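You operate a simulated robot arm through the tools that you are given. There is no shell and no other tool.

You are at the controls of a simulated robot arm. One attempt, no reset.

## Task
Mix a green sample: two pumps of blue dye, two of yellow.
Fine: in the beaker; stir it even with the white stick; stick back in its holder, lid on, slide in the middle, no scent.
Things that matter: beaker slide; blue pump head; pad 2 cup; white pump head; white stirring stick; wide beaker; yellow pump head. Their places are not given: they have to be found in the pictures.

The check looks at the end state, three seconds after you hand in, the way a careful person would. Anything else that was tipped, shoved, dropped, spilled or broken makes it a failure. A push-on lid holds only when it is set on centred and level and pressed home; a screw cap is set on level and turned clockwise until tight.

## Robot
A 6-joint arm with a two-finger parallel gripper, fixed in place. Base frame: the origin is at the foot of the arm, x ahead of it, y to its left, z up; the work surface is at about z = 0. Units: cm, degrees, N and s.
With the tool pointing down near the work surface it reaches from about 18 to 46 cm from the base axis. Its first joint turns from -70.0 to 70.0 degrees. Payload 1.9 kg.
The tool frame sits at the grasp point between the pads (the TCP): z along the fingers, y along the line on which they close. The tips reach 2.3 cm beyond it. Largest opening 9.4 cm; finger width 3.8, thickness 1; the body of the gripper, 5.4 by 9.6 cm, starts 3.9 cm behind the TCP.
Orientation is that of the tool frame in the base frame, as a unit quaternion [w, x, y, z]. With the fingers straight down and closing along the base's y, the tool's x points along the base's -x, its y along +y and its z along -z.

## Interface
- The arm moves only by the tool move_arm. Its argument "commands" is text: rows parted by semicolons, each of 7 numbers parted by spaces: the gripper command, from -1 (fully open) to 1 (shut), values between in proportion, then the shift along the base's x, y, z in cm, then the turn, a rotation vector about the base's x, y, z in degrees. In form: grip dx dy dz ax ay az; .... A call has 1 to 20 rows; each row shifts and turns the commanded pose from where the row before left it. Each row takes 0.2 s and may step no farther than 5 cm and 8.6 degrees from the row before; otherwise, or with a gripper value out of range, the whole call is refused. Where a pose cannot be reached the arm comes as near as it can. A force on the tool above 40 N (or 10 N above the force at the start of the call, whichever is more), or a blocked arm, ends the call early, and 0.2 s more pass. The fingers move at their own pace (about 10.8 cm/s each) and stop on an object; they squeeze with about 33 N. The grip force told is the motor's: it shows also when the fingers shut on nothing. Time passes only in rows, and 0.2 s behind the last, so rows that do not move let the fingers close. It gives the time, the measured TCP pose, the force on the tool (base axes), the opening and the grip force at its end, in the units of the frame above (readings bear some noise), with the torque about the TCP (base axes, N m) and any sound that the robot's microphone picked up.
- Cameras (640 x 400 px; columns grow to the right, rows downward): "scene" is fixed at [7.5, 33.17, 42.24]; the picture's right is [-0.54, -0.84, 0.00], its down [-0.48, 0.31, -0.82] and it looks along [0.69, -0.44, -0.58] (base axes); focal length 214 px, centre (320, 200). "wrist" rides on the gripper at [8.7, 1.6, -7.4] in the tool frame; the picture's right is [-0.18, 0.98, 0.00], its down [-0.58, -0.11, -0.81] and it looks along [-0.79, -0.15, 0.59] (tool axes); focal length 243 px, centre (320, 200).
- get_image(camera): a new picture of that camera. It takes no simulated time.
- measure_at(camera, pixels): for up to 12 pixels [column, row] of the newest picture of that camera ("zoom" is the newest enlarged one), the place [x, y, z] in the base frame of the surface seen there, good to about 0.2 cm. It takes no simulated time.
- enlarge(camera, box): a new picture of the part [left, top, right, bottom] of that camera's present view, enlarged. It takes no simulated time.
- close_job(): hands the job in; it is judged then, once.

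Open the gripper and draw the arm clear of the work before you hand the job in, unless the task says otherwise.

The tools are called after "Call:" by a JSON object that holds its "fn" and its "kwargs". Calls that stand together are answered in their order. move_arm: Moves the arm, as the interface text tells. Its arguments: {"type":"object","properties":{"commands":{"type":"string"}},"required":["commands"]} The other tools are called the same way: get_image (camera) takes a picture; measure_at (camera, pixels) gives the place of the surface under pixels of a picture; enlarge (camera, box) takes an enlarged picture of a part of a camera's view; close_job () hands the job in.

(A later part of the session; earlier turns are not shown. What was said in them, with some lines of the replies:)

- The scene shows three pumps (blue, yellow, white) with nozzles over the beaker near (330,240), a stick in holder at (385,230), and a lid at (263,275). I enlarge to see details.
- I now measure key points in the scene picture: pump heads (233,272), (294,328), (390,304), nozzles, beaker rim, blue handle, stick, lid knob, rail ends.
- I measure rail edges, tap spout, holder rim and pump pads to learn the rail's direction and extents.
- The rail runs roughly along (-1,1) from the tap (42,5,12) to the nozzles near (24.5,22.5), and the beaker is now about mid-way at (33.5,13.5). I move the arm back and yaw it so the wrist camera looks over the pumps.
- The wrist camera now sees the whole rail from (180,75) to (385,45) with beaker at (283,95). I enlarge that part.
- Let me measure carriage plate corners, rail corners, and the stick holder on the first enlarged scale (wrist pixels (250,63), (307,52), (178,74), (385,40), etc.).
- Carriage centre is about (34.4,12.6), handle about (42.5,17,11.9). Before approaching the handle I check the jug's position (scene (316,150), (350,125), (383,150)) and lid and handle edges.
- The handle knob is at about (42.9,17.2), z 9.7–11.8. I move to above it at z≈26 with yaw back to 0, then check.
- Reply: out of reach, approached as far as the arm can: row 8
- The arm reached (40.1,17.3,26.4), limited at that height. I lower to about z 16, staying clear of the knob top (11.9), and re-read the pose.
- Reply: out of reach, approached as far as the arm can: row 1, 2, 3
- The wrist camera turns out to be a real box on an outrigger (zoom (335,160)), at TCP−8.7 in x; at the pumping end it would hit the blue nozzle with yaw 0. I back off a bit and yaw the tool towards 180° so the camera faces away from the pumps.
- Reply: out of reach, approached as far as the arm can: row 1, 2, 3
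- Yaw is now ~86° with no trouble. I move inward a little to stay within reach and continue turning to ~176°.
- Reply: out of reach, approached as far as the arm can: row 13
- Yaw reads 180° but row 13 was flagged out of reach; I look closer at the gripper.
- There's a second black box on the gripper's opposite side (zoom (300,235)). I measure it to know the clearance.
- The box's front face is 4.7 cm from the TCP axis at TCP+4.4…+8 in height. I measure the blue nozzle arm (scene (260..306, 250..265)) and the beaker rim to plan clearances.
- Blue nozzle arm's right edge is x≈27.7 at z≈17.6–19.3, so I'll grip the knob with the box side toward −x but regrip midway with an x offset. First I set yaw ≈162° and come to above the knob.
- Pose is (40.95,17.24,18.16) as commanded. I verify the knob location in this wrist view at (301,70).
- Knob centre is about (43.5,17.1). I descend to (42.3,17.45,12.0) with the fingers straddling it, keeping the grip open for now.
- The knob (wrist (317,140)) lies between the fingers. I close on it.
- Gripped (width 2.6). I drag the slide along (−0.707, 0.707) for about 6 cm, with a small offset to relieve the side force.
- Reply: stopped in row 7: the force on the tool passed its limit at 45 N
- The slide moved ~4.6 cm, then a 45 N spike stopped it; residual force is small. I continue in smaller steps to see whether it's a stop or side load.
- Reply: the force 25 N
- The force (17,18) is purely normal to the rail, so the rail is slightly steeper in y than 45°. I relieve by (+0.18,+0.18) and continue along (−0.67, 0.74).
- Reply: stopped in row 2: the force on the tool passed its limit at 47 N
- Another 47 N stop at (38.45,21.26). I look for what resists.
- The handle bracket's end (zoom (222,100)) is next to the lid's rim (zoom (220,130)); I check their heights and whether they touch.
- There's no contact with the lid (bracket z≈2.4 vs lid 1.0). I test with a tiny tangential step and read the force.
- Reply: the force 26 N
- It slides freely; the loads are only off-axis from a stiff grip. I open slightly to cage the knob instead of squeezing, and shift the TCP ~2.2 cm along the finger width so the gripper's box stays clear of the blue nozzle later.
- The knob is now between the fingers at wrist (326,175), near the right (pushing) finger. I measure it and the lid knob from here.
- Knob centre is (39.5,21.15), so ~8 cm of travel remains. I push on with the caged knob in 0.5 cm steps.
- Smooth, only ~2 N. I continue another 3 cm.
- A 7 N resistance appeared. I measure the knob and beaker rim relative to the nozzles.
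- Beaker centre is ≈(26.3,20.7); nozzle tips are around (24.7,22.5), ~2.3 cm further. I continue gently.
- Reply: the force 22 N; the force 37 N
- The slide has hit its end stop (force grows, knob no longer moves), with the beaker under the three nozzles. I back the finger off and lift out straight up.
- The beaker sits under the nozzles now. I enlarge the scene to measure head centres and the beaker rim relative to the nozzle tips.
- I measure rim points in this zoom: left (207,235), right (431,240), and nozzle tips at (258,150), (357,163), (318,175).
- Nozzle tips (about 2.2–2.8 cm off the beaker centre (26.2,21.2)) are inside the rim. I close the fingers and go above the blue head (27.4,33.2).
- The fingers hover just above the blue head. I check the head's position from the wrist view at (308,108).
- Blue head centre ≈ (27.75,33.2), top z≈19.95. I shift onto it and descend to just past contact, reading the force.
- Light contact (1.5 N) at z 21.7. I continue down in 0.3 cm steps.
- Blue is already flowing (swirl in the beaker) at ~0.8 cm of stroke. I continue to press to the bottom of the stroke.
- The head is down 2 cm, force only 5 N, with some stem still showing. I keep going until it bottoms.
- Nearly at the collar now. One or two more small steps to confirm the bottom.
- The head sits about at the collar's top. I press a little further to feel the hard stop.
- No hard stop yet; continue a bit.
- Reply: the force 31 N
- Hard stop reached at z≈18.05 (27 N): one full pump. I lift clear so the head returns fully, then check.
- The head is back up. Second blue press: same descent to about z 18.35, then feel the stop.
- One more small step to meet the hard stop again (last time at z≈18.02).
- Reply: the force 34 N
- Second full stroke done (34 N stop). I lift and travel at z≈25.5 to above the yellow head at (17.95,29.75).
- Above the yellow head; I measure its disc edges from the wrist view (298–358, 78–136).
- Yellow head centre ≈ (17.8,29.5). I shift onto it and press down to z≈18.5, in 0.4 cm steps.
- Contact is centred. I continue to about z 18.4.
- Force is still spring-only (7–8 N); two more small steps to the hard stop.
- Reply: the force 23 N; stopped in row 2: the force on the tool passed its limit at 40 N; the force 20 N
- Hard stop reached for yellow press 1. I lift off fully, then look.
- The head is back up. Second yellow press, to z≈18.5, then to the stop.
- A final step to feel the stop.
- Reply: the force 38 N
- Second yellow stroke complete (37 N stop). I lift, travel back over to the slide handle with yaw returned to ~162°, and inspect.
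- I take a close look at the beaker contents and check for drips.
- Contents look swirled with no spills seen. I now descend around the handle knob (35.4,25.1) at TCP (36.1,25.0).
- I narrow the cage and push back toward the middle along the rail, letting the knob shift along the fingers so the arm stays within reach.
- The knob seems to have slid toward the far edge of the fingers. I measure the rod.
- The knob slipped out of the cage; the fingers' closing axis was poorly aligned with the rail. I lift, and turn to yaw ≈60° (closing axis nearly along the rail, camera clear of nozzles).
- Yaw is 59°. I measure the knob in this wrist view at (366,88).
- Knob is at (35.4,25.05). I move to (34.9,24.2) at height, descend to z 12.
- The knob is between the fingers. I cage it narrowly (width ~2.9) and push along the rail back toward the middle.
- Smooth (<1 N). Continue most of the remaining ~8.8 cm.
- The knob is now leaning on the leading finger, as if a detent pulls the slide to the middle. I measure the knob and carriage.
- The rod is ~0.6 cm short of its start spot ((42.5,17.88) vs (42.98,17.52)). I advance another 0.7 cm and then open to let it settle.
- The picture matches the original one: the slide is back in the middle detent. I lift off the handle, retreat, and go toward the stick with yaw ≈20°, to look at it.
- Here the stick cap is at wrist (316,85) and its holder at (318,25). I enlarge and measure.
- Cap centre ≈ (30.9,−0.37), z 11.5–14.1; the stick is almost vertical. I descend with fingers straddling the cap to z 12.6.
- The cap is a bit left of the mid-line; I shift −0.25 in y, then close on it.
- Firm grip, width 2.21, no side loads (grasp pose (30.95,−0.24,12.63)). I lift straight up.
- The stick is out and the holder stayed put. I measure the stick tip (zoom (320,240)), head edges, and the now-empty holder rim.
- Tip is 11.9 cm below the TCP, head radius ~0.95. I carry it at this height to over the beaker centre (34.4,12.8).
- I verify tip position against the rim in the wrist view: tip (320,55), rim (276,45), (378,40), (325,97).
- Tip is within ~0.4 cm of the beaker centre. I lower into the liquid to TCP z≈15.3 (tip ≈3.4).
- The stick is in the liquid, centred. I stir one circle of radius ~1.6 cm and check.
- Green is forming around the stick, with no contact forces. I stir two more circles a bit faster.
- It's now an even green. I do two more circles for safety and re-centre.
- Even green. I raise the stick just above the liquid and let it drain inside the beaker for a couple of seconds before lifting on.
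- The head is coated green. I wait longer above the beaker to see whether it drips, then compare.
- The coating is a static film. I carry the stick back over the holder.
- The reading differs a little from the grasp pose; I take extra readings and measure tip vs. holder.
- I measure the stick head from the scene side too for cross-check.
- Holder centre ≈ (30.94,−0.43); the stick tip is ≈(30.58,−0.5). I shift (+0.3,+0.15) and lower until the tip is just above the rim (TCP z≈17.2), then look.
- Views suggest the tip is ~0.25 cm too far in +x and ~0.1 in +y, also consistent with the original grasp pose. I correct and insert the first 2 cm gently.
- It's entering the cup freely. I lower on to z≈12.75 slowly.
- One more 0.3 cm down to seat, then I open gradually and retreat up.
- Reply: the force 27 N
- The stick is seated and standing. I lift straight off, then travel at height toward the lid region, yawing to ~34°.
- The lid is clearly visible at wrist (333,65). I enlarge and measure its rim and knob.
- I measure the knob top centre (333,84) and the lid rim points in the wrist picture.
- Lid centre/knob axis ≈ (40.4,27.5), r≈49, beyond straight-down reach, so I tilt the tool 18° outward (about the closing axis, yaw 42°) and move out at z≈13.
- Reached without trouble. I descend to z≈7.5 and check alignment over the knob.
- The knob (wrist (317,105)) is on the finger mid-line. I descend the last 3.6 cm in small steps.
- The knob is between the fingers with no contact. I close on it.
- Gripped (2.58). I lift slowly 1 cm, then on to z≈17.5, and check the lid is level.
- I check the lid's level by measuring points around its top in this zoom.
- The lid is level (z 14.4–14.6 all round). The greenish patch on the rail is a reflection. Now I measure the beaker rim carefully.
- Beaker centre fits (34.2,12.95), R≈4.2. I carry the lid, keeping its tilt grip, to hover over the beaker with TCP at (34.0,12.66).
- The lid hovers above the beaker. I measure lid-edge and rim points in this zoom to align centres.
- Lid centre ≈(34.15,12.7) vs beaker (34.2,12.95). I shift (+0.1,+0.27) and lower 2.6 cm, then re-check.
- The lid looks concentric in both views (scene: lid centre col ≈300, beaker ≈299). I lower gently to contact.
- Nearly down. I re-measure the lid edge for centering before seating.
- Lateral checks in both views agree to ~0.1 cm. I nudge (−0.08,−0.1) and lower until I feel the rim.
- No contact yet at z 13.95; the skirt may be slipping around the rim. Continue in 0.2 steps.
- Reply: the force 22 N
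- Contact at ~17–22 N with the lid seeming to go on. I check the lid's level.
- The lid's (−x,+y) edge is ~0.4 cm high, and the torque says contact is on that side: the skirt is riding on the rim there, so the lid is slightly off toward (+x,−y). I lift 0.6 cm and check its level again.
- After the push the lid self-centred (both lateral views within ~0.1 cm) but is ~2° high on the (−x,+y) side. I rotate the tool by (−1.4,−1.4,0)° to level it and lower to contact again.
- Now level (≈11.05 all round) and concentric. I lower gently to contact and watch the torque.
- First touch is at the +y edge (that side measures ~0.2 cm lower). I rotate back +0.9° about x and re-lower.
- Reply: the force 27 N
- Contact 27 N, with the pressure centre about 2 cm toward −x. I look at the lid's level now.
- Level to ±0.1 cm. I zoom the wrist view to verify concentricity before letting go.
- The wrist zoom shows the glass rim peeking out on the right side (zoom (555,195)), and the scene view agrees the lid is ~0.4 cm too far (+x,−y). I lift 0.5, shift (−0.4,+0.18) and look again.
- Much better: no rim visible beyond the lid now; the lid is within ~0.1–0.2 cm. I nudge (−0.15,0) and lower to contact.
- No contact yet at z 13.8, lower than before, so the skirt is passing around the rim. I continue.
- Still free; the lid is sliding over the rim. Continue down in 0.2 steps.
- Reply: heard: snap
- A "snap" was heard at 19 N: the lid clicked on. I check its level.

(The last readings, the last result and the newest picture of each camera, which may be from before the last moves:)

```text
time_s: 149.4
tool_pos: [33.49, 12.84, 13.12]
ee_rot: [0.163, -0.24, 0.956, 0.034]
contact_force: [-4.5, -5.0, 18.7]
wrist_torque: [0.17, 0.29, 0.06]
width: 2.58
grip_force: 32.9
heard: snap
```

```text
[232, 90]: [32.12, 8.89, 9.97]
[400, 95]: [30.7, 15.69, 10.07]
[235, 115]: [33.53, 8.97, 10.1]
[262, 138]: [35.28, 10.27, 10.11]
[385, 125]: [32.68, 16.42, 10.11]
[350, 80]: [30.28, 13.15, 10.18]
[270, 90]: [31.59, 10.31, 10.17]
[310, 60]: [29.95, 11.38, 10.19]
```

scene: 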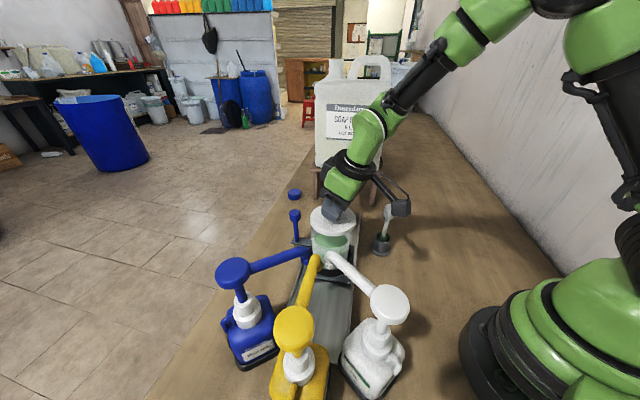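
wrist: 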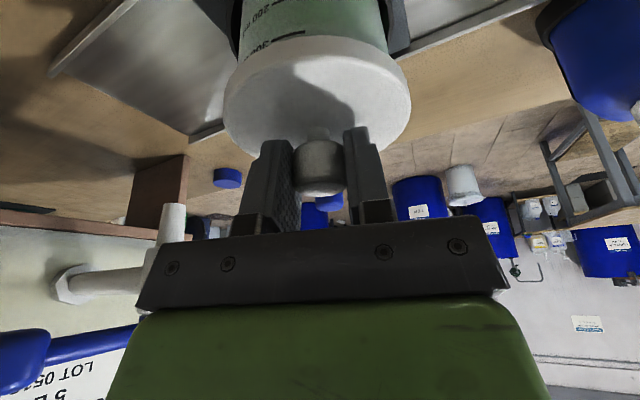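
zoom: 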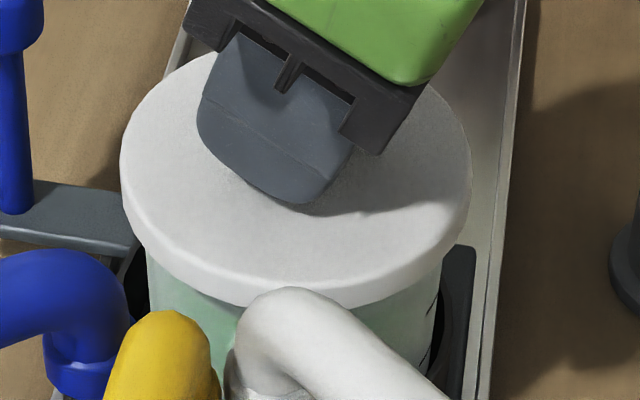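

Lid is level (10.0–10.1) and snapped. I ease the load slightly, open the fingers, and retreat upward.

Call:
{"fn": "move_arm", "kwargs": {"commands": "1 0 0 0.1 0 0 0; 0.4 0 0 0 0 0 0; 0.2 0 0 0 0 0 0; 0 0 0 0 0 0 0; 0 0 0 0 0 0 0; 0 0 0 0.7 0 0 0; 0 0 0 1.5 0 0 0; 0 0 0 2 0 0 0; 0 0 0 2 0 0 0; 0 0 0 2 0 0 0; 0 0 0 0 0 0 0"}}

Call:
{"fn": "get_image", "kwargs": {"camera": "scene"}}

Call:
{"fn": "enlarge", "kwargs": {"camera": "scene", "box": [240, 180, 400, 300]}}

Call:
{"fn": "get_image", "kwargs": {"camera": "wrist"}}

```text
time_s: 151.8
tool_pos: [33.28, 13.05, 21.49]
ee_rot: [0.163, -0.241, 0.956, 0.034]
contact_force: [-0.2, 0.8, 0.4]
wrist_torque: [-0.04, -0.02, 0.0]
width: 4.74
grip_force: 0.0
```

```text
taken
```

scene: 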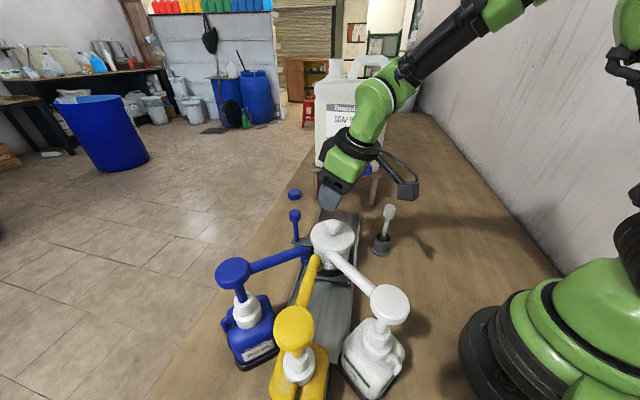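

```text
3.33 times, centred on (320, 240) of scene
```

zoom: 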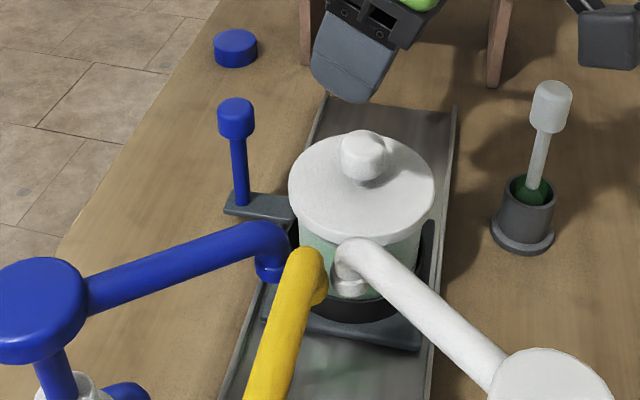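

```text
taken
```

wrist: 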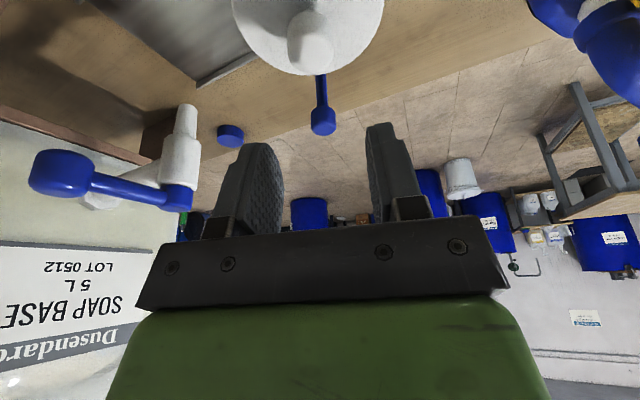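

The lid stayed on. I measure its level after release, the slide handle position and the stick.

Call:
{"fn": "measure_at", "kwargs": {"camera": "zoom", "pixels": [[292, 185], [430, 190], [305, 210], [340, 232], [380, 235], [415, 220], [310, 155], [400, 145], [240, 185], [240, 165], [550, 90], [540, 165]]}}

Call:
{"fn": "enlarge", "kwargs": {"camera": "scene", "box": [240, 180, 340, 300]}}

Call:
{"fn": "enlarge", "kwargs": {"camera": "scene", "box": [300, 205, 370, 275]}}

```text
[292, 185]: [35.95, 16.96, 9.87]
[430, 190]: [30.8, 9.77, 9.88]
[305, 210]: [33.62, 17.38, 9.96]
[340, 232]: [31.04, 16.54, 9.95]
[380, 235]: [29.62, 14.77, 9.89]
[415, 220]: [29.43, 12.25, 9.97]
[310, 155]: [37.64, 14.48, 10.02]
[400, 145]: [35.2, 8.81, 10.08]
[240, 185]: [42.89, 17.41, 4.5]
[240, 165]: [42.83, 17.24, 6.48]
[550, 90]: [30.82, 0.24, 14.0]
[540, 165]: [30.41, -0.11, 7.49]
```

```text
3.33 times, centred on (290, 240) of scene
```

zoom: 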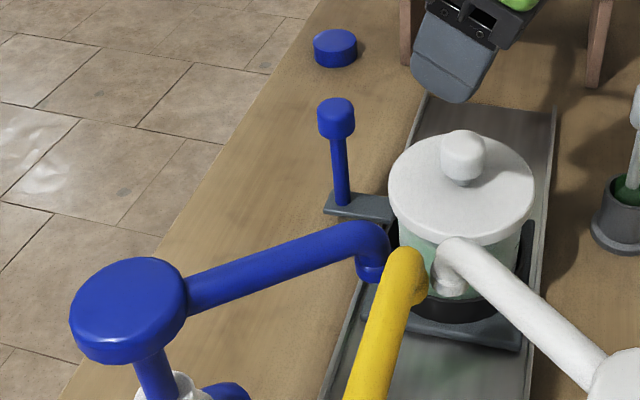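

```text
5.71 times, centred on (335, 240) of scene
```

zoom: 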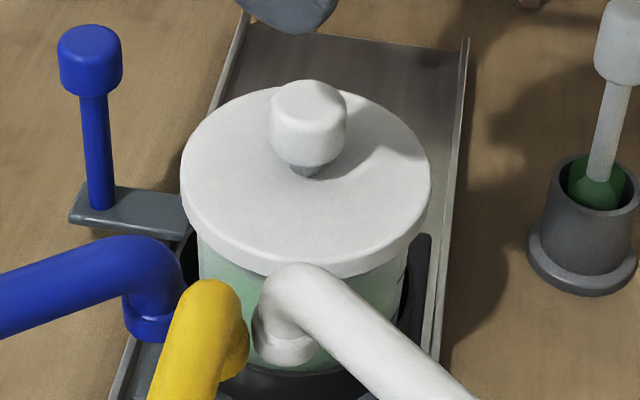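

Everything matches: lid level (9.9–10.0), handle back at its original picture position, stick standing in its holder. I open fully, straighten the tool and retract the arm up and away.

Call:
{"fn": "move_arm", "kwargs": {"commands": "-0.3 0 0 2 0 0 0; -0.5 -1 -0.5 2.5 0 0 0; -1 -1.5 -1 2.5 -2.8 5.3 0; -1 -1.5 -1 2.5 -2.8 5.3 0; -1 -1.5 -1 2.5 -2.8 5.3 0; -1 -1.5 -1 2 0 0 -5; -1 -1.5 -1 1 0 0 -5; -1 -1 -1 0 0 0 -5; -1 0 0 0 0 0 0; -1 0 0 0 0 0 0"}}

Call:
{"fn": "get_image", "kwargs": {"camera": "scene"}}

Call:
{"fn": "enlarge", "kwargs": {"camera": "scene", "box": [200, 180, 420, 400]}}

Call:
{"fn": "get_image", "kwargs": {"camera": "wrist"}}

```text
time_s: 154.0
tool_pos: [24.13, 6.22, 36.27]
ee_rot: [0.01, -0.114, 0.993, -0.004]
contact_force: [-0.3, 0.3, 0.7]
wrist_torque: [0.03, -0.01, 0.02]
width: 9.39
grip_force: 0.1
```

```text
taken
```

scene: 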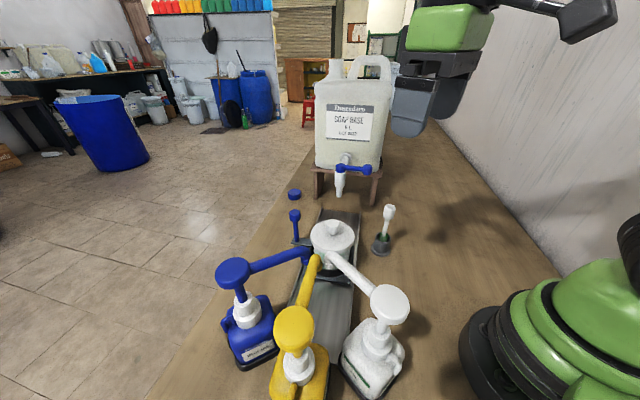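

```text
1.82 times, centred on (310, 290) of scene
```

zoom: 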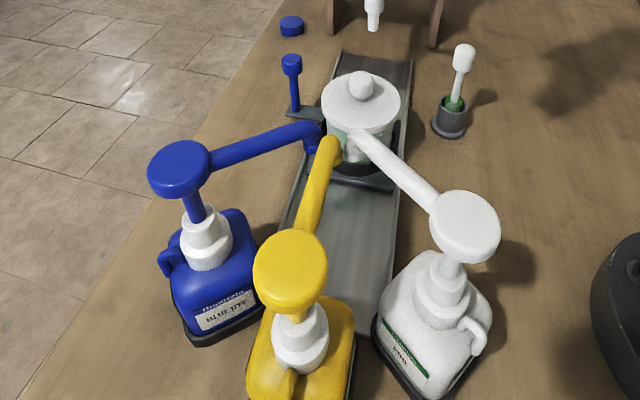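

```text
taken
```

wrist: 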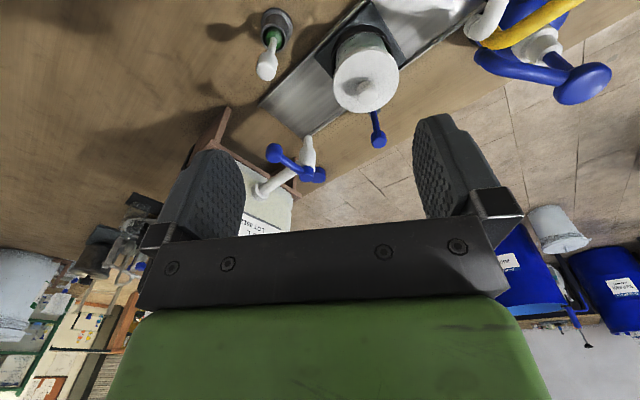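

The arm is clear. A last close look at the beaker, cup and rail from the wrist view.

Call:
{"fn": "enlarge", "kwargs": {"camera": "wrist", "box": [240, 0, 500, 160]}}

Call:
{"fn": "enlarge", "kwargs": {"camera": "scene", "box": [300, 200, 400, 290]}}

```text
2.46 times, centred on (370, 80) of wrist
```

zoom: 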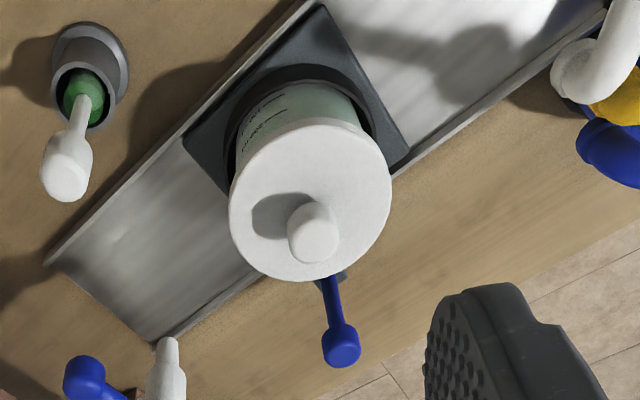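

```text
4.44 times, centred on (350, 245) of scene
```

zoom: 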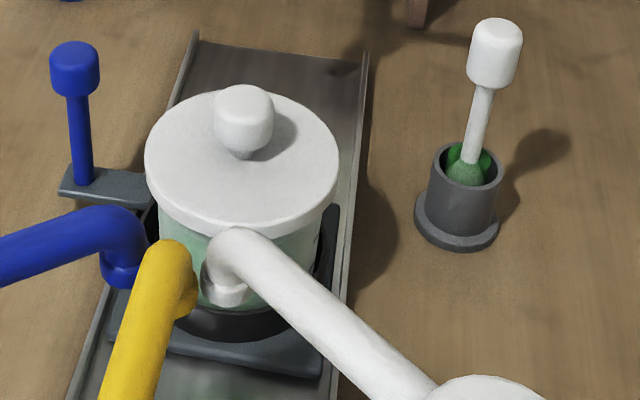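

The lid is level on the beaker, the slide is in the middle, the stick stands in its holder, and I see no spills. The arm is clear and the gripper open, so I hand the job in.

Call:
{"fn": "close_job", "kwargs": {}}

```text
The job is handed in.
```

The green sample is mixed and handed in; I don't have the check's result.

- **Dye:** two full presses of the blue pump and two of the yellow, with the beaker under the nozzles. I never touched the white (pine scent) pump.
- **Stirring:** five circles with the white stick, ending in an even green in the pictures.
- **Stick:** back in its holder and standing upright. Its head is still coated with green; I let it drain over the beaker first.
- **Lid:** on and level to about 0.1 cm, and the microphone heard it snap. It took a few tries to centre. The first touches rode on the rim and may have shifted the beaker a few millimetres in its cup.
- **Slide:** back in the middle, with the handle where it was in the first pictures.

I saw no spills and nothing tipped or out of place in the last pictures. The arm is clear with the gripper open.
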